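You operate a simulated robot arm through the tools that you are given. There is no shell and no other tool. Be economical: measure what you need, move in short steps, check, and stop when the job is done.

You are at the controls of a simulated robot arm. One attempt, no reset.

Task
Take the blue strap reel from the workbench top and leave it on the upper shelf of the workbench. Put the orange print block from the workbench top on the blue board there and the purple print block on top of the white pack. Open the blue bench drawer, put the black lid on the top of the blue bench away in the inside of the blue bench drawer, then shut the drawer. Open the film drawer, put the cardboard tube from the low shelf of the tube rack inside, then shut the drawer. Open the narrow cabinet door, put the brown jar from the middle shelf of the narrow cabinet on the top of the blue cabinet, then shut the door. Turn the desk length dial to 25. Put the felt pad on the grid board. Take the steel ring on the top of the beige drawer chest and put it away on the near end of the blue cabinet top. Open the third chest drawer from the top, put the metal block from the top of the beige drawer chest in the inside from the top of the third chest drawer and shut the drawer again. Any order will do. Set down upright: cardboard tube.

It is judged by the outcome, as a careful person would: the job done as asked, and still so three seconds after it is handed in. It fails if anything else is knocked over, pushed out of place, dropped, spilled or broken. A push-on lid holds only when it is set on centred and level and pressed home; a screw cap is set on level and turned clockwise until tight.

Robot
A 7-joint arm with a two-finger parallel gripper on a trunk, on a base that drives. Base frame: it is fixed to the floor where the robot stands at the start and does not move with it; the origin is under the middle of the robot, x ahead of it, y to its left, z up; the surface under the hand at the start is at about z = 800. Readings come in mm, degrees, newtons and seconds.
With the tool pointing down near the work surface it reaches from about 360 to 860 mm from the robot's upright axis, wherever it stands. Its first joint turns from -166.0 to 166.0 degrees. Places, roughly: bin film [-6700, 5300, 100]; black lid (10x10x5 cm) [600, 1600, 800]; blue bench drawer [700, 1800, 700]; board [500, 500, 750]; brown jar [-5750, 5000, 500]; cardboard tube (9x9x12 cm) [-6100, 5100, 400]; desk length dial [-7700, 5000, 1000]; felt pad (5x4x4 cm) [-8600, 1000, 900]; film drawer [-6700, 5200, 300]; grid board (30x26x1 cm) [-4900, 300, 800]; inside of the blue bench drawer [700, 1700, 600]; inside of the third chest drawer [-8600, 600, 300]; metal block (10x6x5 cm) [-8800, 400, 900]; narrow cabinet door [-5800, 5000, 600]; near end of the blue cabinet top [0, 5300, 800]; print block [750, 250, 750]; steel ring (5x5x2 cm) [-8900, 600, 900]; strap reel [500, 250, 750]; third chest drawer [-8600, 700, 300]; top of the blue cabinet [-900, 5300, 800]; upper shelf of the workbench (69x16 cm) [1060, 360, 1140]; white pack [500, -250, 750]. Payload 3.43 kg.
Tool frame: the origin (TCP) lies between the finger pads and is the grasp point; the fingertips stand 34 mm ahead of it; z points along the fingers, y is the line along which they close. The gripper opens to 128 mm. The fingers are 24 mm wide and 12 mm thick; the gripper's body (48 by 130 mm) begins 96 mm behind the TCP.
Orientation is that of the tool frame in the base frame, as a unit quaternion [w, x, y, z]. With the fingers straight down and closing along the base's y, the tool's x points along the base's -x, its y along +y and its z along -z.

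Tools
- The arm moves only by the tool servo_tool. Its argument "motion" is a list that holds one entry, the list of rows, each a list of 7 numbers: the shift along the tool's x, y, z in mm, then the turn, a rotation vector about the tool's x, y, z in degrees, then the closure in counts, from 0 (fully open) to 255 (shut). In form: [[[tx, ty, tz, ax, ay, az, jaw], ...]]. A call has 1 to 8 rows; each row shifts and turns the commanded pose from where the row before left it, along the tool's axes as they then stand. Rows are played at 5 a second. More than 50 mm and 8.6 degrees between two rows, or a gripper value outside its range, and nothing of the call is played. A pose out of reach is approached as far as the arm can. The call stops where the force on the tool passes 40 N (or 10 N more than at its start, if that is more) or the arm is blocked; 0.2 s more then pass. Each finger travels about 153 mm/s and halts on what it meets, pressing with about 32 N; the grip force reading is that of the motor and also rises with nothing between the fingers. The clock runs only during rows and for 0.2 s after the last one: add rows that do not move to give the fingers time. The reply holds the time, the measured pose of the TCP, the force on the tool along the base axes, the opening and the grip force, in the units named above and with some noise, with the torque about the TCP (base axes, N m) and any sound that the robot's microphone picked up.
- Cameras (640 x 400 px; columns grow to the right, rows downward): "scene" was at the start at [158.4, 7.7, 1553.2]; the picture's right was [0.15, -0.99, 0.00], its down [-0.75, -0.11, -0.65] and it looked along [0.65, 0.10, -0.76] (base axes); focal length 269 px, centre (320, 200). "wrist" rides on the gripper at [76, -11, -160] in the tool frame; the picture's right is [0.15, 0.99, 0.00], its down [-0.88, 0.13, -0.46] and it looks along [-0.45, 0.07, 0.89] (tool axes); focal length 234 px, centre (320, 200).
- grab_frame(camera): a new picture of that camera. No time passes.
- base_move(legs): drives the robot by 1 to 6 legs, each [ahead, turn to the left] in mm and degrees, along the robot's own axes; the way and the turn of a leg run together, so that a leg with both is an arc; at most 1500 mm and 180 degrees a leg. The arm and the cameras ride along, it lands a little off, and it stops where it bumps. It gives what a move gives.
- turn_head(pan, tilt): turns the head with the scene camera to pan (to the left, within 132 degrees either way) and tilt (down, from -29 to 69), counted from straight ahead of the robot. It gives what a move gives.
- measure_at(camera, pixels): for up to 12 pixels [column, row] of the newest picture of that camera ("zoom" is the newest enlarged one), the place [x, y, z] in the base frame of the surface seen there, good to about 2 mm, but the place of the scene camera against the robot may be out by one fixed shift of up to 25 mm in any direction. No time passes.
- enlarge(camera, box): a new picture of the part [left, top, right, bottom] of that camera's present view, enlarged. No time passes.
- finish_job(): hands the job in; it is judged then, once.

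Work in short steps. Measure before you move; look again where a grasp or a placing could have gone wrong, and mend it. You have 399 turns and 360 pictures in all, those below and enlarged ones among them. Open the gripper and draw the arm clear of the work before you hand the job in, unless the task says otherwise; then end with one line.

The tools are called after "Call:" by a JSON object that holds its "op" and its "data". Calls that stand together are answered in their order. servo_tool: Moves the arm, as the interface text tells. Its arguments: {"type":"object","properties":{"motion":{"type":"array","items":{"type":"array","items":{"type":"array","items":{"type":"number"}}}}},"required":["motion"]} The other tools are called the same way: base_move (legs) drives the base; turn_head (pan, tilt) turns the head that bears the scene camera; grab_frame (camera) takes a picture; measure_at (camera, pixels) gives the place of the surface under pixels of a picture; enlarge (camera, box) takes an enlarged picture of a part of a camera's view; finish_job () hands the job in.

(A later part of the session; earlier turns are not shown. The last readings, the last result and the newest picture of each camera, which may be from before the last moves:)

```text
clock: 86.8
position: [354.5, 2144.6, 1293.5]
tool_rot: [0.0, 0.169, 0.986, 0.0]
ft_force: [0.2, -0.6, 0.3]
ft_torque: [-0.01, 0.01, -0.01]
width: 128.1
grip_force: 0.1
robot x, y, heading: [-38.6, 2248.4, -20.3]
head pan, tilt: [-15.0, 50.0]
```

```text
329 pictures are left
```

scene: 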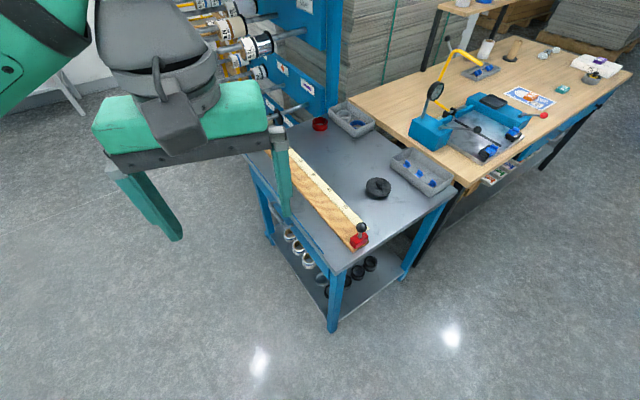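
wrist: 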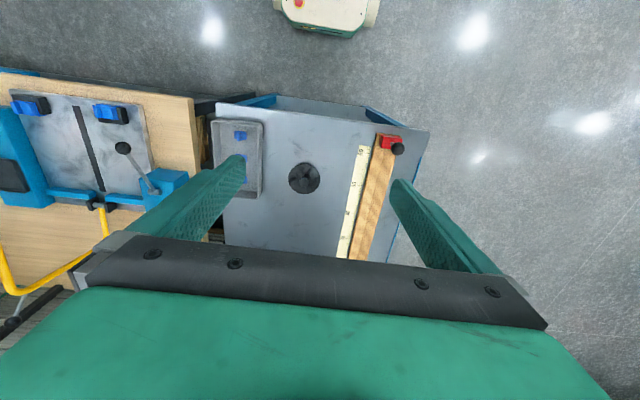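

Call:
{"op": "base_move", "data": {"legs": [[0, 50], [850, 0], [0, -120]]}}

Call:
{"op": "turn_head", "data": {"pan": 0, "tilt": 45}}

Call:
{"op": "grab_frame", "data": {"camera": "scene"}}

Call:
{"op": "grab_frame", "data": {"camera": "wrist"}}

```text
clock: 99.4
position: [739.7, 2262.8, 1292.4]
tool_rot: [0.0, 0.701, 0.713, 0.0]
ft_force: [0.1, 0.3, 0.4]
ft_torque: [0.02, -0.03, -0.06]
width: 128.0
grip_force: 0.0
robot x, y, heading: [700.5, 2665.3, -89.7]
head pan, tilt: [-15.0, 50.0]
```

```text
clock: 100.2
position: [739.2, 2261.6, 1292.8]
tool_rot: [0.0, 0.701, 0.713, 0.0]
ft_force: [-0.2, -0.6, -0.2]
ft_torque: [-0.01, -0.01, 0.0]
width: 128.0
grip_force: 0.1
robot x, y, heading: [695.2, 2670.1, -89.6]
head pan, tilt: [0.0, 45.0]
```

```text
328 pictures are left
```

scene: 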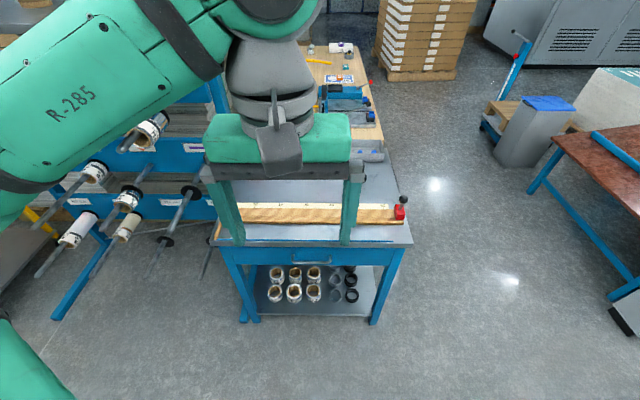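

```text
327 pictures are left
```

wrist: 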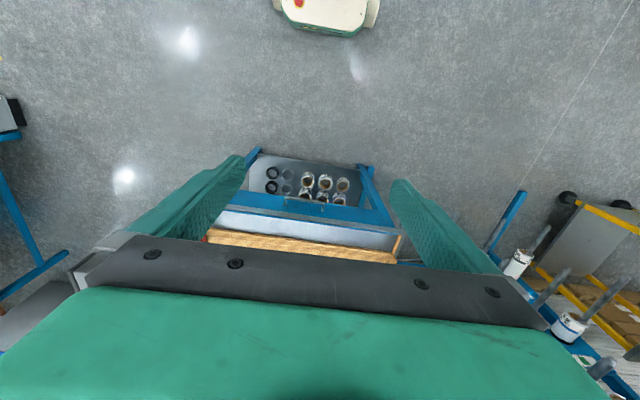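

Drawer front with a bar handle around scene (310,257). Enlarge it.

Call:
{"op": "enlarge", "data": {"camera": "scene", "box": [210, 225, 420, 330]}}

Call:
{"op": "measure_at", "data": {"camera": "scene", "pixels": [[310, 262], [296, 262], [324, 262], [310, 255], [260, 256], [360, 256], [222, 246], [410, 244], [310, 243]]}}

```text
3.05 times, centred on (315, 278) of scene
```

zoom: 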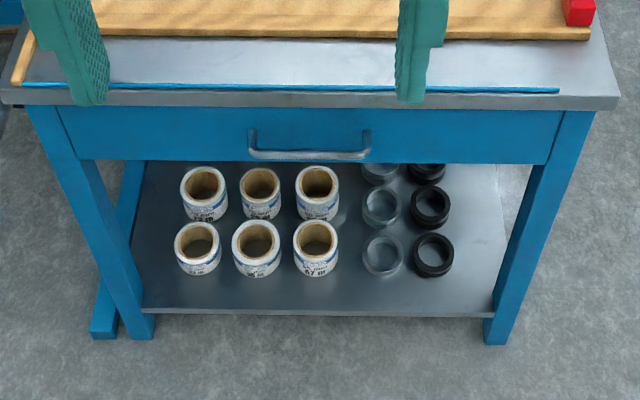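

```text
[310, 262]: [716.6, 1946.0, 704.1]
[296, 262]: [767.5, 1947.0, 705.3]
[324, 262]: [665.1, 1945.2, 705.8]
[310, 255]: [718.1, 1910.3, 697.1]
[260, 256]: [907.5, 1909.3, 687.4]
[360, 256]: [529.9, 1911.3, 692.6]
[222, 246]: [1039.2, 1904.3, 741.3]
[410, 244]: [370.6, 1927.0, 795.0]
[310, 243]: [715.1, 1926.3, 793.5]
```

Handle bar: x 665–767, y≈1946, z≈705, front at 1910. I'll back off 150 mm, lower the hand, and turn the tool horizontal.

Call:
{"op": "base_move", "data": {"legs": [[-150, 0]]}}

Call:
{"op": "servo_tool", "data": {"motion": [[[0, 0, 45, 0, 0, 0, 0], [0, 0, 45, 0, 0, 0, 0], [0, 0, 45, 0, 0, 0, 0], [0, 0, 45, 0, 0, 0, 0], [0, 0, 45, 0, 0, 0, 0], [0, 0, 45, 0, 0, 0, 0], [0, 0, 0, 0, -8, 0, 0], [0, 0, 0, 0, -8, 0, 0]]]}}

Call:
{"op": "servo_tool", "data": {"motion": [[[0, 0, 0, 0, -8, 0, 0], [0, 0, 0, 0, -8, 0, 0], [0, 0, 0, 0, -8, 0, 0], [0, 0, 0, 0, -8, 0, 0], [0, 0, 0, 0, -8, 0, 0], [0, 0, 0, 0, -8, 0, 0], [0, 0, 0, 0, -8, 0, 0], [0, 0, 0, 0, -8, 0, 0]]]}}

```text
clock: 101.6
position: [736.7, 2413.0, 1292.9]
tool_rot: [0.001, 0.7, 0.714, 0.0]
ft_force: [-0.3, 0.1, 1.5]
ft_torque: [-0.03, 0.02, 0.04]
width: 128.2
grip_force: 0.2
robot x, y, heading: [694.9, 2818.7, -89.3]
head pan, tilt: [0.0, 45.0]
```

```text
clock: 103.4
position: [742.3, 2378.8, 1025.7]
tool_rot: [0.098, 0.694, 0.707, -0.097]
ft_force: [0.0, 0.1, 0.5]
ft_torque: [0.01, 0.02, -0.02]
width: 127.9
grip_force: 0.0
out of reach, approached as far as the arm can: row 8
robot x, y, heading: [694.4, 2822.4, -89.3]
head pan, tilt: [0.0, 45.0]
```

```text
clock: 105.2
position: [766.3, 2245.2, 1018.5]
tool_rot: [0.459, 0.537, 0.547, -0.45]
ft_force: [0.0, 1.3, 0.1]
ft_torque: [0.01, 0.01, -0.02]
width: 128.0
grip_force: 0.0
out of reach, approached as far as the arm can: row 1, 2, 3, 4, 5, 6
robot x, y, heading: [695.7, 2818.3, -89.3]
head pan, tilt: [0.0, 45.0]
```

Call:
{"op": "servo_tool", "data": {"motion": [[[0, 0, 0, 0, -8, 0, 0], [0, 0, 0, 0, -2, 0, 0], [0, 0, 0, 0, 0, 8, 0], [0, 0, 0, 0, 0, 8, 0], [0, 0, 0, 0, 0, 8, 0], [0, 0, 0, 0, 0, 8, 0]]]}}

Call:
{"op": "grab_frame", "data": {"camera": "scene"}}

```text
clock: 106.6
position: [767.3, 2245.3, 1018.0]
tool_rot: [0.622, 0.616, 0.348, -0.337]
ft_force: [0.1, -0.5, -0.8]
ft_torque: [-0.03, -0.05, 0.0]
width: 128.0
grip_force: 0.0
robot x, y, heading: [692.5, 2816.6, -89.3]
head pan, tilt: [0.0, 45.0]
```

```text
325 pictures are left
```

scene: 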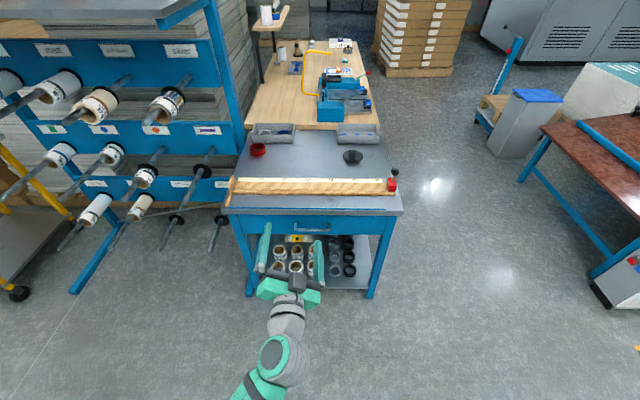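

Continue the roll to 90° so the fingers close vertically; measure the handle from here.

Call:
{"op": "servo_tool", "data": {"motion": [[[0, 0, 0, 0, 0, 8, 0], [0, 0, 0, 0, 0, 8, 0], [0, 0, 0, 0, 0, 8, 0], [0, 0, 0, 0, 0, 8, 0], [0, 0, 0, 0, 0, 8, 0], [0, 0, 0, 0, 0, 8, 0], [0, 0, 0, 0, 0, 8, 0], [0, 0, 0, 0, 0, 2, 0]]]}}

Call:
{"op": "enlarge", "data": {"camera": "scene", "box": [220, 180, 420, 305]}}

Call:
{"op": "grab_frame", "data": {"camera": "wrist"}}

```text
clock: 108.4
position: [767.0, 2244.0, 1018.7]
tool_rot: [0.707, 0.707, 0.006, 0.006]
ft_force: [0.1, 0.0, -0.2]
ft_torque: [0.02, 0.0, -0.01]
width: 128.0
grip_force: 0.1
robot x, y, heading: [694.4, 2817.4, -89.3]
head pan, tilt: [0.0, 45.0]
```

```text
3.20 times, centred on (320, 242) of scene
```

zoom: 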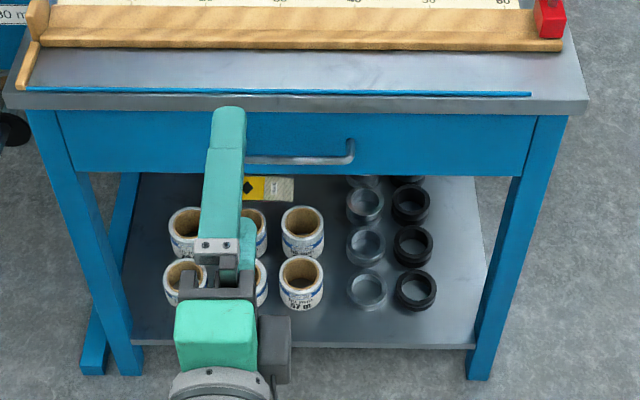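

```text
323 pictures are left
```

wrist: 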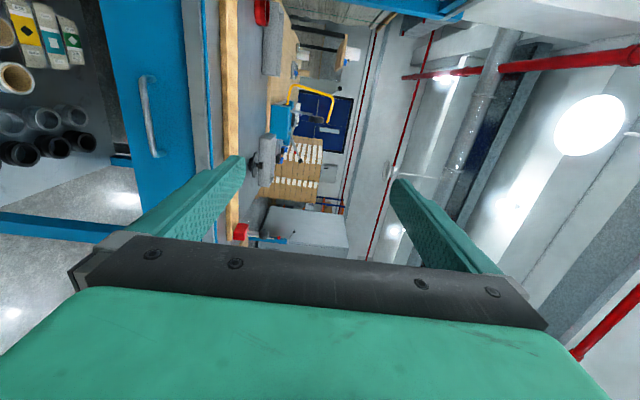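

Call:
{"op": "measure_at", "data": {"camera": "wrist", "pixels": [[146, 95], [150, 115], [153, 135], [142, 115], [175, 115], [120, 115], [211, 115], [231, 115]]}}

```text
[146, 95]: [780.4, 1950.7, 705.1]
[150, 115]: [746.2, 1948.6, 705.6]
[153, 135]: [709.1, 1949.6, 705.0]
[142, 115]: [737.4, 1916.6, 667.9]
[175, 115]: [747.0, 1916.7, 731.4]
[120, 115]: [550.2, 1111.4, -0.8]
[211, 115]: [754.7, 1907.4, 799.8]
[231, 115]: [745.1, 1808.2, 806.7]
```

Bar at x≈735, y≈1948, z=705. Lower to z 705 with the fingers pre-closed to ~60 mm, staying at y≈2200.

Call:
{"op": "servo_tool", "data": {"motion": [[[-5, -45, 0, 0, 0, 0, 135], [-5, -45, 0, 0, 0, 0, 135], [-5, -45, 0, 0, 0, 0, 135], [-5, -45, 0, 0, 0, 0, 135], [-5, -45, 0, 0, 0, 0, 135], [-5, -45, 0, 0, 0, 0, 135], [0, -43, 20, 0, 0, 0, 135], [0, 0, 20, 0, 0, 0, 135]]]}}

Call:
{"op": "grab_frame", "data": {"camera": "wrist"}}

```text
clock: 110.2
position: [738.1, 2204.2, 705.7]
tool_rot: [0.707, 0.707, 0.006, 0.005]
ft_force: [0.4, 0.1, -0.6]
ft_torque: [-0.01, 0.01, -0.02]
width: 60.0
grip_force: 0.0
robot x, y, heading: [697.9, 2818.6, -89.6]
head pan, tilt: [0.0, 45.0]
```

```text
322 pictures are left
```

wrist: 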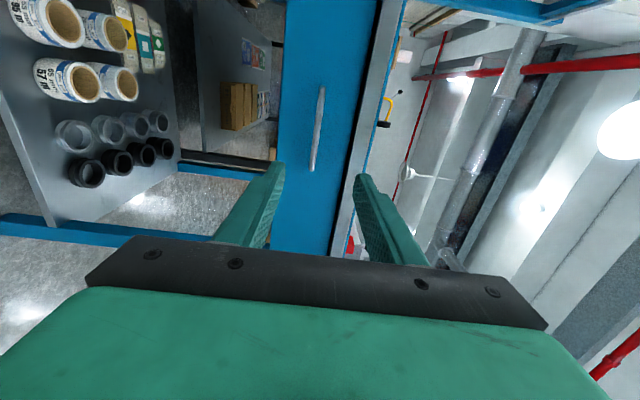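

Call:
{"op": "measure_at", "data": {"camera": "wrist", "pixels": [[321, 100], [320, 120], [316, 150], [322, 88], [312, 170]]}}

Call:
{"op": "servo_tool", "data": {"motion": [[[0, 0, 49, 0, 0, 0, 135], [0, 0, 49, 0, 0, 0, 135], [0, 0, 49, 0, 0, 0, 135], [0, 0, 49, 0, 0, 0, 135], [0, 0, 30, 0, 0, 0, 135], [0, 0, 0, 0, 0, 0, 135]]]}}

Call:
{"op": "grab_frame", "data": {"camera": "wrist"}}

```text
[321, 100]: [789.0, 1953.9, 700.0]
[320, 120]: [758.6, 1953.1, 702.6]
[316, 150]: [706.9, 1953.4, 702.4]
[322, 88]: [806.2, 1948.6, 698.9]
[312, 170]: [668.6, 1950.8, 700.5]
```

```text
clock: 111.6
position: [741.9, 1978.4, 701.8]
tool_rot: [0.707, 0.708, 0.007, 0.006]
ft_force: [-0.1, 0.3, -0.4]
ft_torque: [0.0, -0.01, -0.02]
width: 60.3
grip_force: 0.1
robot x, y, heading: [699.3, 2820.8, -89.2]
head pan, tilt: [0.0, 45.0]
```

```text
321 pictures are left
```

wrist: 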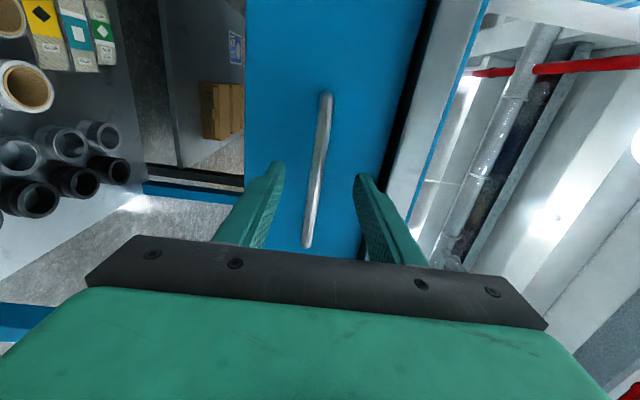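

Straddling the bar; forward 20 and close.

Call:
{"op": "servo_tool", "data": {"motion": [[[0, 0, 20, 0, 0, 0, 135], [0, 0, 0, 0, 0, 0, 255], [0, 0, 0, 0, 0, 0, 255], [0, 0, 0, 0, 0, 0, 255]]]}}

```text
clock: 112.6
position: [741.6, 1957.6, 699.7]
tool_rot: [0.704, 0.71, 0.007, 0.005]
ft_force: [3.0, -0.7, -35.3]
ft_torque: [0.42, -0.08, 0.07]
width: 11.5
grip_force: 45.9
robot x, y, heading: [693.4, 2821.3, -89.6]
head pan, tilt: [0.0, 45.0]
```

Gripped the bar (11.5 mm) but with vertical load; ease down 2 mm.

Call:
{"op": "servo_tool", "data": {"motion": [[[0, -2, 0, 0, 0, 0, 255], [0, 0, 0, 0, 0, 0, 255]]]}}

```text
clock: 113.2
position: [741.5, 1958.0, 699.8]
tool_rot: [0.705, 0.709, 0.007, 0.006]
ft_force: [0.1, 0.3, -36.0]
ft_torque: [0.43, -0.1, 0.42]
width: 11.5
grip_force: 45.4
robot x, y, heading: [691.9, 2818.6, -89.6]
head pan, tilt: [0.0, 45.0]
```

Call:
{"op": "servo_tool", "data": {"motion": [[[0, -3, 0, 0, 0, 0, 255], [0, 0, 0, 0, 0, 0, 255]]]}}

```text
clock: 113.8
position: [742.2, 1956.9, 699.8]
tool_rot: [0.707, 0.707, 0.006, 0.006]
ft_force: [-4.1, -1.1, -19.7]
ft_torque: [0.23, 0.0, -0.22]
width: 11.5
grip_force: 44.6
robot x, y, heading: [697.2, 2817.6, -89.4]
head pan, tilt: [0.0, 45.0]
```

Call:
{"op": "servo_tool", "data": {"motion": [[[0, -3, 0, 0, 0, 0, 255], [0, 0, -15, 0, 0, 0, 255], [0, 0, -25, 0, 0, 0, 255], [0, 0, -30, 0, 0, 0, 255], [0, 0, -30, 0, 0, 0, 255], [0, 0, -30, 0, 0, 0, 255], [0, 0, 0, 0, 0, 0, 255]]]}}

```text
clock: 115.4
position: [741.5, 2089.3, 699.5]
tool_rot: [0.708, 0.706, 0.008, 0.008]
ft_force: [3.5, -0.2, 38.9]
ft_torque: [-0.44, -0.05, 0.3]
width: 11.7
grip_force: 45.1
robot x, y, heading: [697.4, 2816.4, -89.6]
head pan, tilt: [0.0, 45.0]
```

Opened ~130 mm. Relieve vertical load and pull further.

Call:
{"op": "servo_tool", "data": {"motion": [[[0, 3, 0, 0, 0, 0, 255], [0, 0, -25, 0, 0, 0, 255], [0, 0, -30, 0, 0, 0, 255], [0, 0, -30, 0, 0, 0, 255], [0, 0, -30, 0, 0, 0, 255], [0, 0, -30, 0, 0, 0, 255], [0, 0, 0, 0, 0, 0, 255]]]}}

Call:
{"op": "grab_frame", "data": {"camera": "scene"}}

```text
clock: 117.0
position: [742.8, 2232.9, 700.6]
tool_rot: [0.707, 0.707, 0.009, 0.01]
ft_force: [45.0, -1.0, -9.0]
ft_torque: [0.1, 0.06, 0.57]
width: 11.8
grip_force: 44.8
robot x, y, heading: [695.0, 2817.5, -89.4]
head pan, tilt: [0.0, 45.0]
```

```text
320 pictures are left
```

scene: 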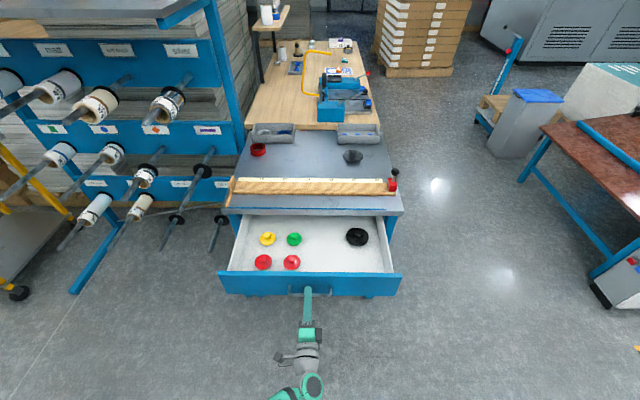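

Drawer open ~275 mm. Release the handle and back away.

Call:
{"op": "servo_tool", "data": {"motion": [[[0, 0, 0, 0, 0, 0, 150], [0, 0, 0, 0, 0, 0, 135], [0, 0, -30, 0, 0, 0, 135], [0, 0, -40, 0, 0, 0, 135], [0, 40, 0, 0, 0, 0, 135], [0, 40, 0, 0, 0, 0, 135], [0, 40, 0, 0, 0, 0, 135], [0, 40, 0, 0, 0, 0, 135]]]}}

Call:
{"op": "grab_frame", "data": {"camera": "scene"}}

Call:
{"op": "enlarge", "data": {"camera": "scene", "box": [200, 190, 420, 310]}}

```text
clock: 118.8
position: [737.3, 2273.2, 860.6]
tool_rot: [0.707, 0.707, 0.006, 0.006]
ft_force: [0.0, -0.1, 1.0]
ft_torque: [0.03, -0.02, -0.01]
width: 60.3
grip_force: 0.0
out of reach, approached as far as the arm can: row 4
robot x, y, heading: [697.7, 2818.7, -89.4]
head pan, tilt: [0.0, 45.0]
```

```text
319 pictures are left
```

scene: 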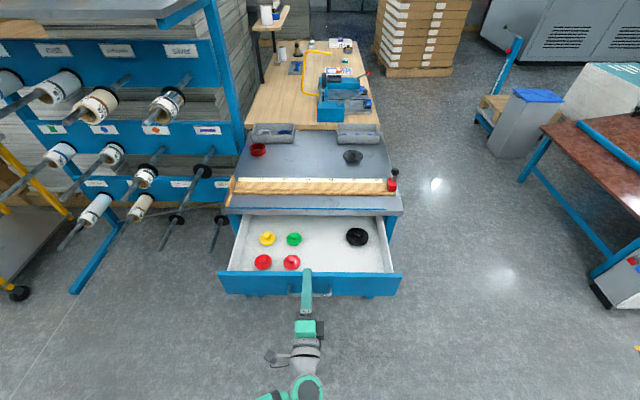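

```text
2.91 times, centred on (310, 250) of scene
```

zoom: 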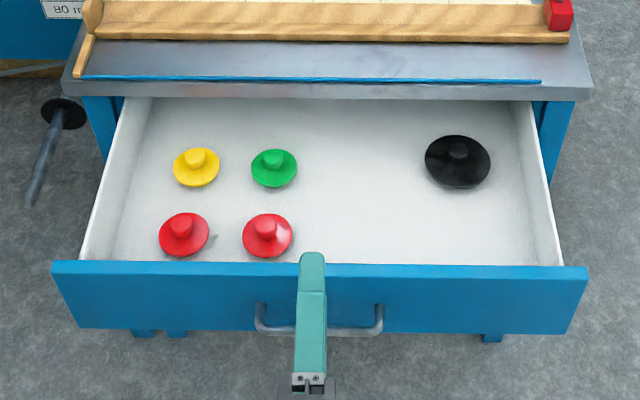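

Call:
{"op": "measure_at", "data": {"camera": "zoom", "pixels": [[457, 175], [425, 165], [490, 165], [458, 186], [360, 180], [400, 240], [360, 245], [290, 240], [540, 245], [320, 264], [465, 235], [350, 105]]}}

Call:
{"op": "measure_at", "data": {"camera": "scene", "pixels": [[353, 155], [343, 155], [363, 155], [315, 180], [315, 193], [393, 186]]}}

```text
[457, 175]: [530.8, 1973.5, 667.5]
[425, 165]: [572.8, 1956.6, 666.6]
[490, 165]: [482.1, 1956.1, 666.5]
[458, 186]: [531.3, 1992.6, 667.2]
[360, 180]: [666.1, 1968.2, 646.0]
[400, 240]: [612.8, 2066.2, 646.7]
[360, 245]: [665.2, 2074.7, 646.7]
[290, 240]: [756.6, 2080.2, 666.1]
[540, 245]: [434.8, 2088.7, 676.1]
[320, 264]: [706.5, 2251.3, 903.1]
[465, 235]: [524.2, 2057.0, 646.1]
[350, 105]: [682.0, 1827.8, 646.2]
```

```text
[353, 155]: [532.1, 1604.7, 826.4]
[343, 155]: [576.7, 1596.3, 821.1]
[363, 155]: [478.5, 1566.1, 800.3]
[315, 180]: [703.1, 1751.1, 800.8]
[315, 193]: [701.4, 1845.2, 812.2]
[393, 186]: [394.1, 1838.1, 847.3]
```

Free floor spot in the drawer ≈ (635,2070,646). Now raise the hand, bring the tool back to pointing down, then drive round to the near corner where lid and drawer are both in reach.

Call:
{"op": "servo_tool", "data": {"motion": [[[0, 45, 0, 0, 0, 0, 0], [0, 45, 0, 0, 0, 0, 0], [0, 45, 0, 0, 0, 0, 0], [0, 45, 0, 0, 0, 0, 0], [0, 45, 0, 0, 0, 0, 0], [0, 0, 0, 0, 0, -8, 0], [0, 0, 0, 0, 0, -8, 0], [0, 0, 0, 0, 0, -8, 0]]]}}

Call:
{"op": "servo_tool", "data": {"motion": [[[0, 0, 0, 0, 0, -8, 0], [0, 0, 0, 0, 0, -8, 0], [0, 0, 0, 0, 0, -8, 0], [0, 0, 0, 0, 0, -8, 0], [0, 0, 0, 0, 0, -8, 0], [0, 0, 0, 0, 0, -8, 0], [0, 0, 0, 0, 0, -8, 0], [0, 0, 0, 0, 0, -8, 0]]]}}

Call:
{"op": "servo_tool", "data": {"motion": [[[0, 0, 0, 0, 0, -2, 0], [0, 0, 0, 0, 8, 0, 0], [0, 0, 0, 0, 8, 0, 0], [0, 0, 0, 0, 8, 0, 0], [0, 0, 0, 0, 8, 0, 0], [0, 0, 0, 0, 8, 0, 0], [0, 0, 0, 0, 8, 0, 0], [0, 0, 0, 0, 8, 0, 0]]]}}

Call:
{"op": "servo_tool", "data": {"motion": [[[0, 0, 0, 0, 8, 0, 0], [0, 0, 0, 0, 8, 0, 0], [0, 0, 0, 0, 8, 0, 0], [0, 0, 0, 0, 8, 0, 0], [0, 0, 0, 0, 2, 0, 0], [0, 0, 0, 0, 0, 0, 0]]]}}

```text
clock: 120.6
position: [743.1, 2245.3, 1065.1]
tool_rot: [0.693, 0.69, 0.155, -0.142]
ft_force: [-0.3, 0.3, -0.6]
ft_torque: [0.04, -0.01, 0.01]
width: 128.0
grip_force: 0.0
out of reach, approached as far as the arm can: row 4, 5
robot x, y, heading: [697.8, 2820.5, -89.4]
head pan, tilt: [0.0, 45.0]
```

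```text
clock: 122.4
position: [741.1, 2246.2, 1066.7]
tool_rot: [0.512, 0.503, 0.497, -0.488]
ft_force: [0.3, -0.7, -0.8]
ft_torque: [-0.02, 0.03, 0.0]
width: 128.0
grip_force: 0.1
robot x, y, heading: [694.8, 2816.1, -89.8]
head pan, tilt: [0.0, 45.0]
```

```text
clock: 124.2
position: [744.7, 2227.4, 1056.6]
tool_rot: [0.208, 0.67, 0.682, -0.204]
ft_force: [1.1, -0.1, -0.9]
ft_torque: [0.03, -0.02, -0.02]
width: 128.1
grip_force: 0.1
out of reach, approached as far as the arm can: row 2, 3
robot x, y, heading: [697.6, 2823.7, -89.5]
head pan, tilt: [0.0, 45.0]
```

```text
clock: 125.6
position: [744.6, 2225.1, 1057.3]
tool_rot: [-0.001, 0.701, 0.713, 0.001]
ft_force: [0.0, 0.0, -0.8]
ft_torque: [0.0, 0.0, -0.01]
width: 128.0
grip_force: 0.0
robot x, y, heading: [696.7, 2819.9, -89.3]
head pan, tilt: [0.0, 45.0]
```

Call:
{"op": "measure_at", "data": {"camera": "scene", "pixels": [[545, 132], [525, 178], [600, 280], [620, 200], [500, 160]]}}

```text
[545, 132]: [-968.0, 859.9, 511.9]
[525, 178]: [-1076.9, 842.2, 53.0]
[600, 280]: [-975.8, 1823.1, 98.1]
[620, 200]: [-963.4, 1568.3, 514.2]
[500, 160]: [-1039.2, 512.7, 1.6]
```

Call:
{"op": "base_move", "data": {"legs": [[0, -45], [930, 0], [0, 110]]}}

Call:
{"op": "turn_head", "data": {"pan": 0, "tilt": 50}}

Call:
{"op": "grab_frame", "data": {"camera": "scene"}}

Call:
{"op": "grab_frame", "data": {"camera": "wrist"}}

```text
clock: 138.0
position: [599.0, 1945.8, 1056.2]
tool_rot: [0.0, 0.214, 0.977, 0.0]
ft_force: [0.0, 0.6, 0.1]
ft_torque: [0.05, 0.0, 0.02]
width: 127.8
grip_force: 0.1
robot x, y, heading: [43.4, 2158.7, -25.0]
head pan, tilt: [0.0, 45.0]
```

```text
clock: 138.6
position: [599.3, 1944.8, 1056.2]
tool_rot: [0.001, 0.214, 0.977, -0.001]
ft_force: [0.7, 0.1, 0.6]
ft_torque: [0.0, -0.02, -0.02]
width: 127.6
grip_force: 0.2
robot x, y, heading: [43.4, 2158.0, -24.9]
head pan, tilt: [0.0, 50.0]
```

```text
317 pictures are left
```

scene: 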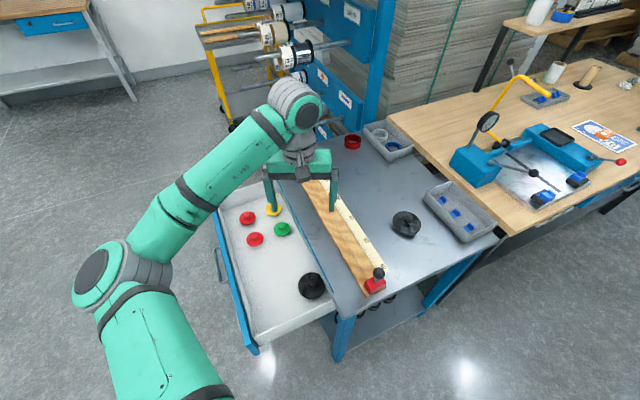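

```text
316 pictures are left
```

wrist: 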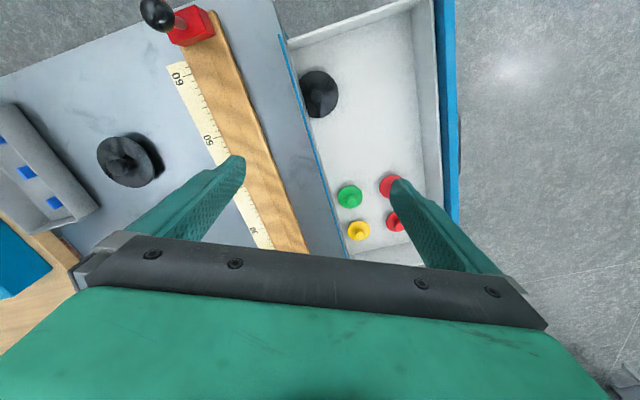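

Lid at wrist (125,158). Move above it.

Call:
{"op": "servo_tool", "data": {"motion": [[[-13, -41, 0, 0, 0, 0, 0], [-13, -41, 0, 0, 0, 0, 0], [-13, -41, 0, 0, 0, 0, 0], [-13, -41, 0, 0, 0, 0, 0], [-13, -41, 0, 0, 0, 0, 0], [-13, -41, 0, 0, 0, 0, 0], [-13, -41, 30, 0, 0, 0, 0], [-5, -30, 30, 0, 0, 0, 0]]]}}

Call:
{"op": "grab_frame", "data": {"camera": "wrist"}}

```text
refused: row 7 steps farther than a row can; nothing moved
```

```text
315 pictures are left
```

wrist: 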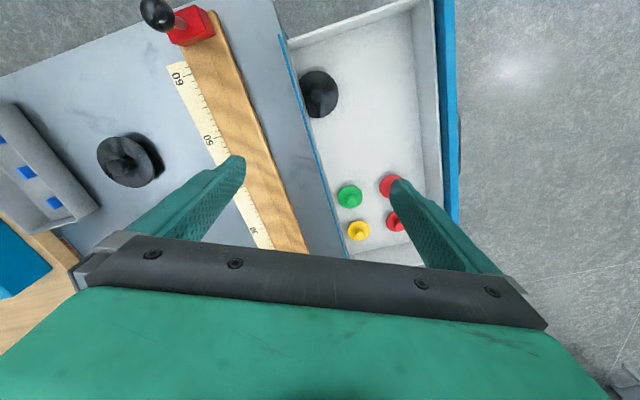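

Call:
{"op": "servo_tool", "data": {"motion": [[[-13, -41, 20, 0, 0, 0, 0], [-13, -41, 20, 0, 0, 0, 0], [-13, -41, 0, 0, 0, 0, 0], [-13, -41, 0, 0, 0, 0, 0], [-13, -41, 0, 0, 0, 0, 0], [-13, -41, 0, 0, 0, 0, 0], [-13, -41, 0, 0, 0, 0, 0], [-5, -30, 20, 0, 0, 0, 0]]]}}

Call:
{"op": "grab_frame", "data": {"camera": "wrist"}}

```text
clock: 140.4
position: [555.8, 1616.8, 996.6]
tool_rot: [-0.001, 0.213, 0.977, -0.001]
ft_force: [-0.2, 1.1, 1.0]
ft_torque: [-0.07, 0.05, 0.01]
width: 128.2
grip_force: 0.0
robot x, y, heading: [40.8, 2158.0, -25.0]
head pan, tilt: [0.0, 50.0]
```

```text
314 pictures are left
```

wrist: 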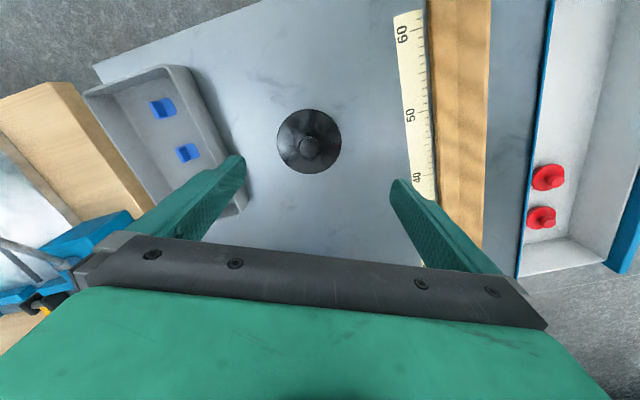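

Call:
{"op": "measure_at", "data": {"camera": "wrist", "pixels": [[309, 146], [300, 146], [318, 146], [277, 140], [341, 144], [309, 109], [307, 174]]}}

Call:
{"op": "enlarge", "data": {"camera": "wrist", "box": [260, 100, 360, 162]}}

```text
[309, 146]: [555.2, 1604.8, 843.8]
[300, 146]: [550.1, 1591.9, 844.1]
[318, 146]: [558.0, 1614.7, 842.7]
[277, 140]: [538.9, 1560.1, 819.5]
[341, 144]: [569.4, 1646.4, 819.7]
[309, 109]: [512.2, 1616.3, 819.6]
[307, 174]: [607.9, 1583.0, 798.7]
```

```text
6.40 times, centred on (310, 131) of wrist
```

zoom: 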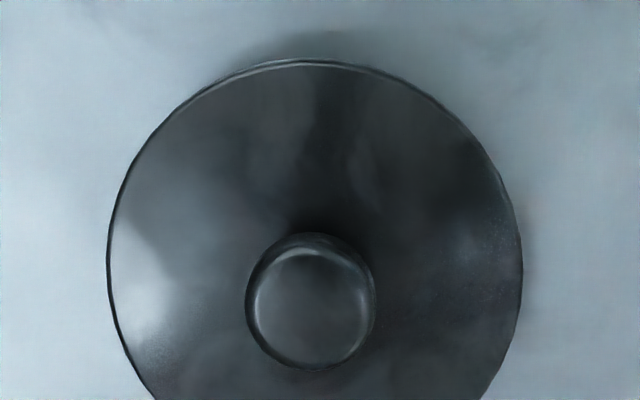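

Knob at (555,1605), top 844, disc 820. Descend to TCP z≈859 and grip the knob.

Call:
{"op": "servo_tool", "data": {"motion": [[[-4, -11.3, 40, 0, 0, 0, 120], [0, 0, 45, 0, 0, 0, 120], [0, 0, 40, 0, 0, 0, 120], [0, 0, 12, 0, 0, 0, 120], [0, 0, 0, 0, 0, 0, 200], [0, 0, 0, 0, 0, 0, 230], [0, 0, 0, 0, 0, 0, 230], [0, 0, -30, 0, 0, 0, 230]]]}}

Call:
{"op": "grab_frame", "data": {"camera": "wrist"}}

```text
clock: 142.2
position: [551.0, 1605.6, 889.3]
tool_rot: [0.001, 0.215, 0.977, 0.0]
ft_force: [-0.9, -0.3, 0.3]
ft_torque: [0.01, -0.04, -0.02]
width: 25.8
grip_force: 31.4
robot x, y, heading: [44.9, 2159.9, -24.9]
head pan, tilt: [0.0, 50.0]
```

```text
312 pictures are left
```

wrist: 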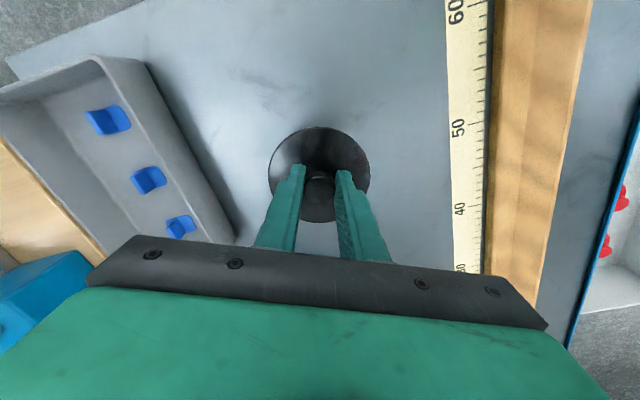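

Lid held. Lift and carry over the open drawer.

Call:
{"op": "servo_tool", "data": {"motion": [[[0, 0, -45, 0, 0, 0, 230], [0, 0, -45, 0, 0, 0, 230], [0, 0, -20, 0, 0, 0, 230], [12, 46.2, 0, 0, 0, 0, 230], [12, 46.2, 0, 0, 0, 0, 230], [12, 46.2, 0, 0, 0, 0, 230], [12, 46.2, 0, 0, 0, 0, 230], [12, 46.2, 0, 0, 0, 0, 230]]]}}

Call:
{"op": "servo_tool", "data": {"motion": [[[12, 46.2, 0, 0, 0, 0, 230], [12, 46.2, 0, 0, 0, 0, 230], [12, 46.2, 0, 0, 0, 0, 230], [12, 46.2, 0, 0, 0, 0, 230], [12, 46.2, 0, 0, 0, 0, 230], [0, 0, 0, 0, 0, 0, 230]]]}}

Call:
{"op": "grab_frame", "data": {"camera": "wrist"}}

Call:
{"op": "grab_frame", "data": {"camera": "scene"}}

```text
clock: 144.0
position: [593.4, 1839.2, 999.1]
tool_rot: [0.0, 0.215, 0.977, -0.001]
ft_force: [0.2, -0.6, -0.9]
ft_torque: [0.08, 0.03, -0.02]
width: 25.9
grip_force: 32.3
robot x, y, heading: [43.8, 2156.1, -25.2]
head pan, tilt: [0.0, 50.0]
```

```text
clock: 145.4
position: [637.7, 2074.8, 1000.4]
tool_rot: [0.0, 0.214, 0.977, 0.0]
ft_force: [-0.6, -0.8, -0.1]
ft_torque: [-0.02, -0.03, -0.01]
width: 25.7
grip_force: 31.7
robot x, y, heading: [41.3, 2153.7, -25.1]
head pan, tilt: [0.0, 50.0]
```

```text
311 pictures are left
```

wrist: 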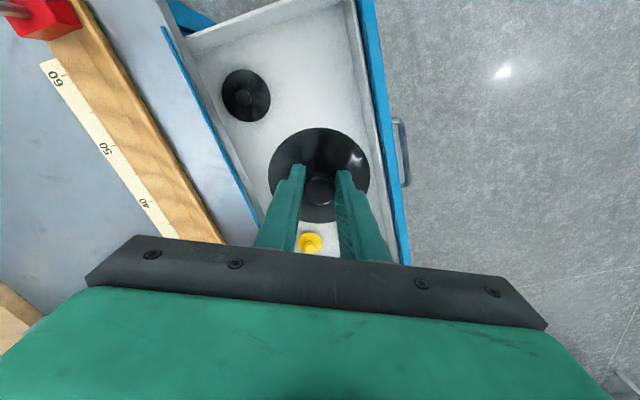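

```text
310 pictures are left
```

scene: 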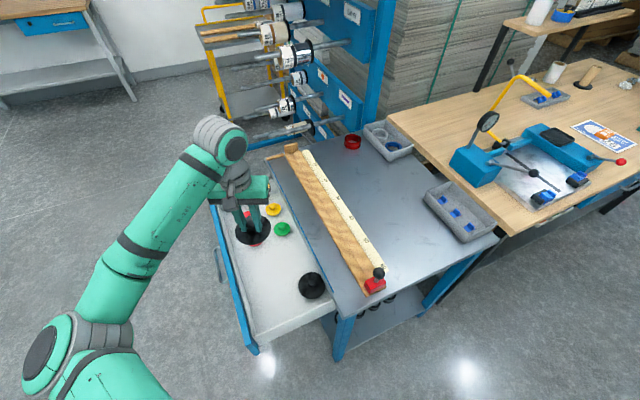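

Clear spot confirmed. Lower to just above the drawer floor.

Call:
{"op": "servo_tool", "data": {"motion": [[[0, 0, 45, 0, 0, 0, 230], [0, 0, 45, 0, 0, 0, 230], [0, 0, 45, 0, 0, 0, 230], [0, 0, 45, 0, 0, 0, 230], [0, 0, 45, 0, 0, 0, 230], [0, 0, 45, 0, 0, 0, 230], [0, 0, 15, 0, 0, 0, 230], [0, 0, 0, 0, 0, 0, 230]]]}}

Call:
{"op": "grab_frame", "data": {"camera": "wrist"}}

```text
clock: 147.2
position: [636.5, 2074.8, 714.0]
tool_rot: [0.0, 0.214, 0.977, 0.0]
ft_force: [0.8, -0.3, -0.8]
ft_torque: [-0.04, 0.01, 0.03]
width: 25.7
grip_force: 32.4
robot x, y, heading: [42.6, 2159.3, -25.2]
head pan, tilt: [0.0, 50.0]
```

```text
309 pictures are left
```

wrist: 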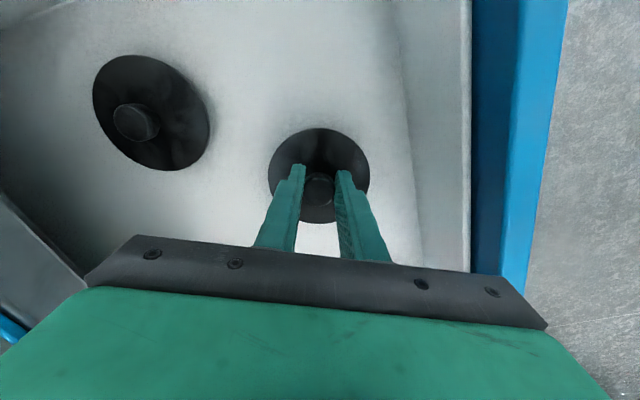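

Call:
{"op": "servo_tool", "data": {"motion": [[[0, 0, 5, 0, 0, 0, 230], [0, 0, 2, 0, 0, 0, 230], [0, 0, 1, 0, 0, 0, 230], [0, 0, 0, 0, 0, 0, 230]]]}}

Call:
{"op": "servo_tool", "data": {"motion": [[[0, 0, 1.5, 0, 0, 0, 230], [0, 0, 0, 0, 0, 0, 230]]]}}

```text
clock: 148.2
position: [636.4, 2075.1, 706.4]
tool_rot: [0.0, 0.213, 0.977, 0.0]
ft_force: [-0.2, -0.3, -0.3]
ft_torque: [0.02, 0.03, 0.01]
width: 25.5
grip_force: 32.0
robot x, y, heading: [40.9, 2160.3, -25.1]
head pan, tilt: [0.0, 50.0]
```

```text
clock: 148.8
position: [636.4, 2074.2, 705.1]
tool_rot: [0.0, 0.215, 0.977, 0.0]
ft_force: [-0.6, -0.2, 6.3]
ft_torque: [0.01, 0.13, 0.0]
width: 25.6
grip_force: 32.3
robot x, y, heading: [42.3, 2160.6, -24.8]
head pan, tilt: [0.0, 50.0]
```

Contact with the floor. Release and rise.

Call:
{"op": "servo_tool", "data": {"motion": [[[0, 0, 0, 0, 0, 0, 170], [0, 0, 0, 0, 0, 0, 150], [0, 0, -40, 0, 0, 0, 150], [0, 0, -45, 0, 0, 0, 150], [0, 0, -45, 0, 0, 0, 150], [0, 0, -45, 0, 0, 0, 150], [0, 0, -45, 0, 0, 0, 150], [0, 0, -45, 0, 0, 0, 150]]]}}

Call:
{"op": "grab_frame", "data": {"camera": "wrist"}}

```text
clock: 150.6
position: [637.5, 2075.4, 969.9]
tool_rot: [0.0, 0.214, 0.977, 0.0]
ft_force: [0.1, 0.3, 0.3]
ft_torque: [0.03, 0.02, -0.02]
width: 52.7
grip_force: 0.0
robot x, y, heading: [42.0, 2156.9, -25.1]
head pan, tilt: [0.0, 50.0]
```

```text
308 pictures are left
```

wrist: 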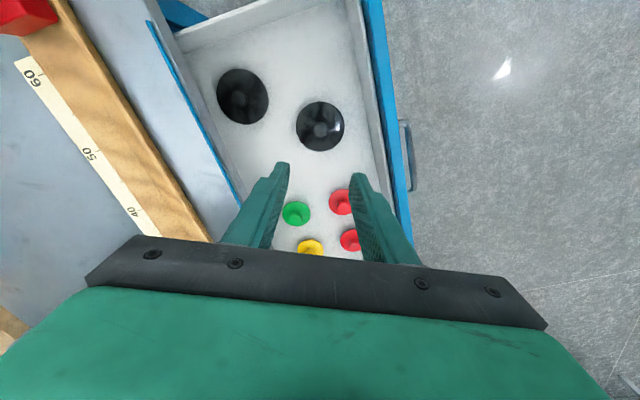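

Lid is in the drawer. Measure the handle now for pushing it shut.

Call:
{"op": "measure_at", "data": {"camera": "wrist", "pixels": [[407, 130], [409, 150], [411, 175], [375, 60], [378, 100], [390, 160]]}}

```text
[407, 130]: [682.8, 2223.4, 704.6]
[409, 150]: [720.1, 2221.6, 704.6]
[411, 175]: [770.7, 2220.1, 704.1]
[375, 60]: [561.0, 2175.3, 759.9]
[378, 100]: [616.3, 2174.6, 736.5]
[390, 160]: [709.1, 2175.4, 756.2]
```

Call:
{"op": "servo_tool", "data": {"motion": [[[0, 43, 0, 0, 0, 0, 255], [0, 43, 0, 0, 0, 0, 255], [0, 43, 0, 0, 0, 0, 255], [0, 43, 0, 0, 0, 0, 255], [0, 43, 0, 0, 0, 0, 255], [0, 0, 40, 0, 0, 0, 255], [0, 0, 40, 0, 0, 0, 255], [0, 0, 40, 0, 0, 0, 255]]]}}

Call:
{"op": "grab_frame", "data": {"camera": "wrist"}}

```text
clock: 152.4
position: [726.3, 2267.0, 849.9]
tool_rot: [0.0, 0.213, 0.977, 0.0]
ft_force: [0.4, 0.6, 0.9]
ft_torque: [-0.05, -0.01, -0.02]
width: 0.0
grip_force: 32.2
robot x, y, heading: [39.1, 2157.4, -25.1]
head pan, tilt: [0.0, 50.0]
```

```text
307 pictures are left
```

wrist: 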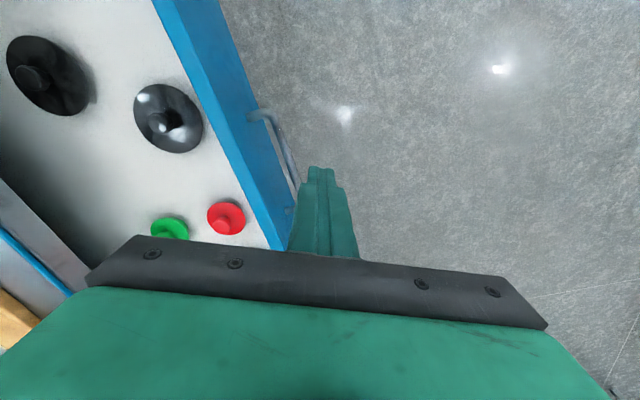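

Call:
{"op": "servo_tool", "data": {"motion": [[[0, 0, 45, 0, 0, 0, 255], [0, 0, 45, 0, 0, 0, 255], [0, 0, 42, 0, 0, 0, 255], [0, 0, 0, 0, 0, 0, 255], [-8.4, -18.2, 0, 0, 0, 0, 255], [-8.4, -18.2, 0, 0, 0, 0, 255], [-8.4, -18.2, 0, 0, 0, 0, 255], [-8.4, -18.2, 0, 0, 0, 0, 255]]]}}

Call:
{"op": "grab_frame", "data": {"camera": "scene"}}

```text
clock: 154.2
position: [726.0, 2188.3, 717.6]
tool_rot: [0.0, 0.213, 0.977, 0.0]
ft_force: [-0.8, 0.2, -0.9]
ft_torque: [-0.04, 0.02, 0.03]
width: 0.1
grip_force: 32.5
robot x, y, heading: [44.8, 2157.0, -25.0]
head pan, tilt: [0.0, 50.0]
```

```text
306 pictures are left
```

scene: 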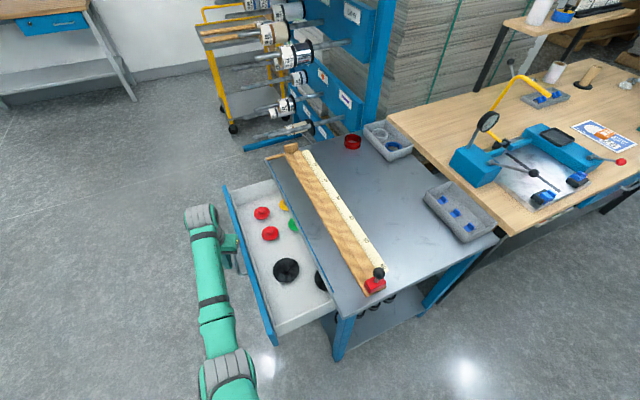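

Drawer moves freely. Keep pushing.

Call:
{"op": "servo_tool", "data": {"motion": [[[-10.4, -22.7, 0, 0, 0, 0, 255], [-10.4, -22.7, 0, 0, 0, 0, 255], [-10.4, -22.7, 0, 0, 0, 0, 255], [-10.4, -22.7, 0, 0, 0, 0, 255], [-10.4, -22.7, 0, 0, 0, 0, 255], [-10.4, -22.7, 0, 0, 0, 0, 255], [-10.4, -22.7, 0, 0, 0, 0, 255], [0, 0, 0, 0, 0, 0, 255]]]}}

Call:
{"op": "servo_tool", "data": {"motion": [[[-8.4, -18.2, 0, 0, 0, 0, 255], [-6.3, -13.6, 0, 0, 0, 0, 255], [-4.2, -9.1, 0, 0, 0, 0, 255], [-4.2, -9.1, 0, 0, 0, 0, 255], [-4.2, -9.1, 0, 0, 0, 0, 255], [0, 0, 0, 0, 0, 0, 255]]]}}

```text
clock: 156.0
position: [727.2, 2014.4, 718.9]
tool_rot: [0.0, 0.214, 0.977, 0.001]
ft_force: [0.7, 1.0, -0.2]
ft_torque: [-0.02, 0.0, -0.05]
width: 0.0
grip_force: 31.9
robot x, y, heading: [41.3, 2155.8, -25.0]
head pan, tilt: [0.0, 50.0]
```

```text
clock: 157.1
position: [728.4, 1964.8, 716.5]
tool_rot: [-0.004, 0.207, 0.978, 0.004]
ft_force: [-0.6, 4.9, 2.3]
ft_torque: [0.05, -0.02, -0.01]
width: 0.0
grip_force: 32.2
robot x, y, heading: [43.2, 2161.0, -24.9]
head pan, tilt: [0.0, 50.0]
stopped in row 5: the force on the tool passed its limit at 52 N (the readings are from after the stop); the commanded pose is now the measured one
```

Firm stop at y≈1965 (handle closed position). Back off and check the drawer.

Call:
{"op": "servo_tool", "data": {"motion": [[[12.5, 27, 0, 0, 0, 0, 255], [12.5, 27, 0, 0, 0, 0, 255], [0, 0, -45, 0, 0, 0, 255], [0, 0, -45, 0, 0, 0, 255], [0, 0, -45, 0, 0, 0, 255], [0, 0, -45, 0, 0, 0, 255], [0, 0, -45, 0, 0, 0, 255], [0, 0, -45, 0, 0, 0, 255]]]}}

Call:
{"op": "grab_frame", "data": {"camera": "scene"}}

Call:
{"op": "grab_frame", "data": {"camera": "wrist"}}

```text
clock: 158.9
position: [725.0, 2023.3, 987.5]
tool_rot: [-0.004, 0.207, 0.978, 0.004]
ft_force: [-0.5, -0.3, -0.9]
ft_torque: [0.01, 0.03, 0.0]
width: 0.0
grip_force: 32.3
robot x, y, heading: [40.3, 2156.5, -24.8]
head pan, tilt: [0.0, 50.0]
```

```text
305 pictures are left
```

scene: 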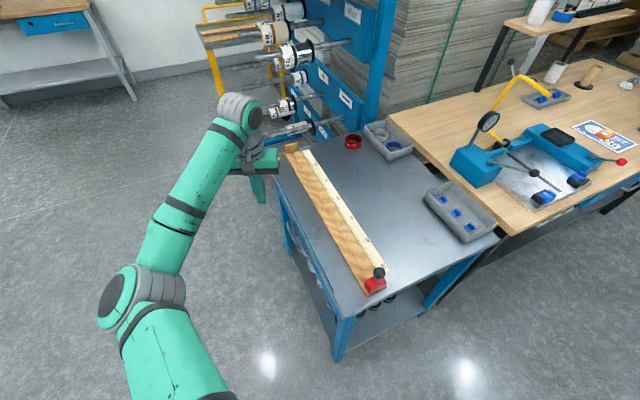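

```text
304 pictures are left
```

wrist: 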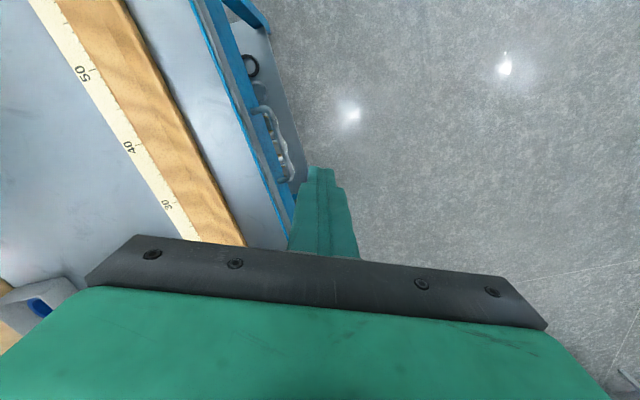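

Call:
{"op": "measure_at", "data": {"camera": "wrist", "pixels": [[267, 108], [277, 132], [288, 160], [285, 175]]}}

```text
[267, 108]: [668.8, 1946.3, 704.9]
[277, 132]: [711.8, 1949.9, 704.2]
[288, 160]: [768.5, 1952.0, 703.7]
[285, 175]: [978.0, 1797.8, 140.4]
```

Drawer is shut (bar back at y≈1949). Fold the arm in and look around toward the other areas.

Call:
{"op": "servo_tool", "data": {"motion": [[[20, 0, -45, 0, 0, 0, 0], [20, 0, -45, 0, 0, 0, 0], [20, 0, -45, 0, 0, 0, 0], [20, 0, -45, 0, 0, 0, 0], [40, -20, -20, 0, 0, 0, 0], [40, -20, -20, 0, 0, 0, 0], [40, -20, -20, 0, 0, 0, 0], [40, -20, -20, 0, 0, 0, 0]]]}}

Call:
{"op": "base_move", "data": {"legs": [[0, 175]]}}

Call:
{"op": "turn_head", "data": {"pan": -40, "tilt": 10}}

Call:
{"op": "grab_frame", "data": {"camera": "scene"}}

Call:
{"op": "turn_head", "data": {"pan": 40, "tilt": 10}}

Call:
{"op": "grab_frame", "data": {"camera": "scene"}}

```text
clock: 160.7
position: [479.0, 2043.0, 1250.7]
tool_rot: [-0.005, 0.207, 0.978, 0.004]
ft_force: [0.2, -0.7, -0.1]
ft_torque: [-0.01, 0.04, -0.02]
width: 128.1
grip_force: 0.1
robot x, y, heading: [41.5, 2160.1, -24.9]
head pan, tilt: [0.0, 50.0]
```

```text
clock: 166.7
position: [-133.1, 2572.7, 1250.5]
tool_rot: [0.005, 0.788, -0.616, 0.001]
ft_force: [0.3, 0.2, 0.4]
ft_torque: [-0.01, 0.01, 0.01]
width: 128.0
grip_force: 0.0
robot x, y, heading: [41.7, 2159.3, 102.2]
head pan, tilt: [0.0, 50.0]
stopped in leg 1: the robot was blocked; the commanded pose is now the measured one
```

```text
clock: 167.8
position: [-134.3, 2572.3, 1249.2]
tool_rot: [0.004, 0.788, -0.616, 0.003]
ft_force: [-0.1, 1.2, -0.7]
ft_torque: [0.0, 0.02, 0.02]
width: 127.9
grip_force: 0.1
robot x, y, heading: [43.1, 2157.6, 102.2]
head pan, tilt: [-40.0, 10.0]
```

```text
303 pictures are left
```

scene: 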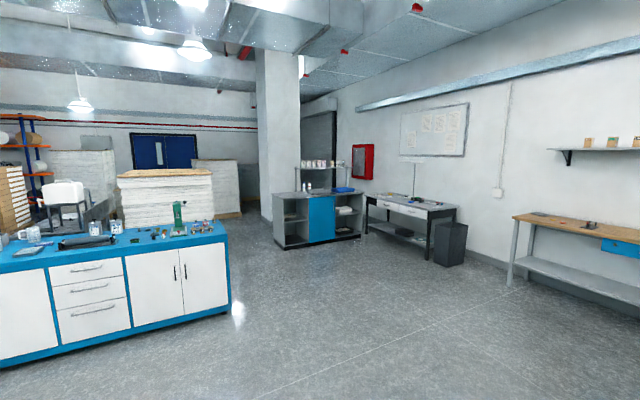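

```text
clock: 169.3
position: [-132.2, 2573.2, 1249.5]
tool_rot: [0.005, 0.788, -0.616, 0.002]
ft_force: [-0.3, 0.1, 0.4]
ft_torque: [-0.01, 0.04, 0.01]
width: 127.9
grip_force: 0.0
robot x, y, heading: [45.4, 2158.8, 102.2]
head pan, tilt: [40.0, 10.0]
```

```text
302 pictures are left
```

scene: 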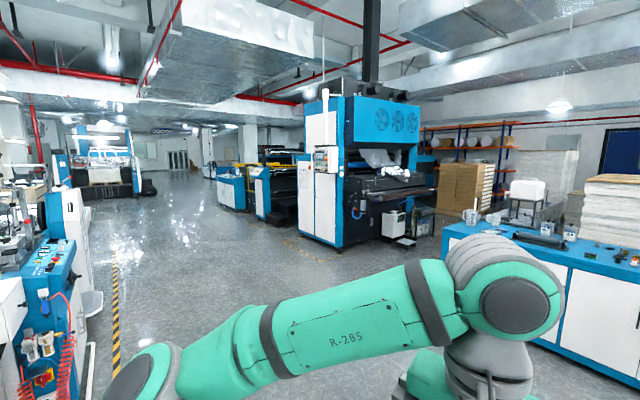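

The turn was blocked at heading 102° – likely the base's rear near the bench leg. Drive ahead a little and look back to check nothing moved.

Call:
{"op": "base_move", "data": {"legs": [[500, 0]]}}

Call:
{"op": "turn_head", "data": {"pan": -132, "tilt": 35}}

Call:
{"op": "grab_frame", "data": {"camera": "scene"}}

```text
clock: 172.3
position: [-241.7, 3061.0, 1250.6]
tool_rot: [0.005, 0.789, -0.614, 0.002]
ft_force: [0.7, -0.7, -0.5]
ft_torque: [0.0, -0.02, 0.0]
width: 128.0
grip_force: 0.0
robot x, y, heading: [-65.8, 2646.3, 102.5]
head pan, tilt: [40.0, 10.0]
```

```text
clock: 174.9
position: [-242.1, 3060.9, 1250.2]
tool_rot: [0.005, 0.789, -0.615, 0.002]
ft_force: [0.4, -0.4, -0.2]
ft_torque: [0.04, 0.0, -0.02]
width: 127.9
grip_force: 0.0
robot x, y, heading: [-68.2, 2646.0, 102.7]
head pan, tilt: [-131.8, 35.0]
```

```text
301 pictures are left
```

scene: 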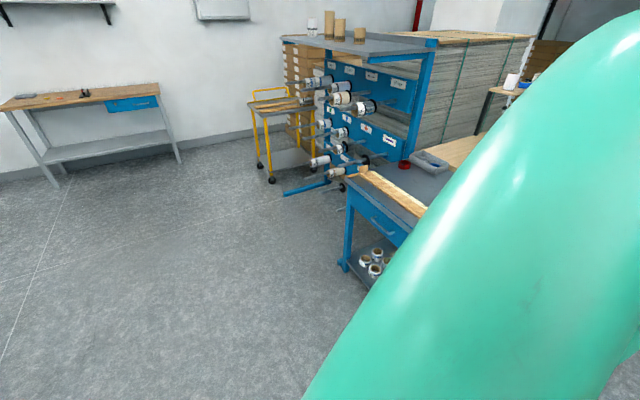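

Call:
{"op": "measure_at", "data": {"camera": "scene", "pixels": [[383, 231], [392, 234], [347, 181], [404, 162]]}}

```text
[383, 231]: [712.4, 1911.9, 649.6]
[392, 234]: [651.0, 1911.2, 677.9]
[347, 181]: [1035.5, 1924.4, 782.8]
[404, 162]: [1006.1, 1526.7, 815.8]
```

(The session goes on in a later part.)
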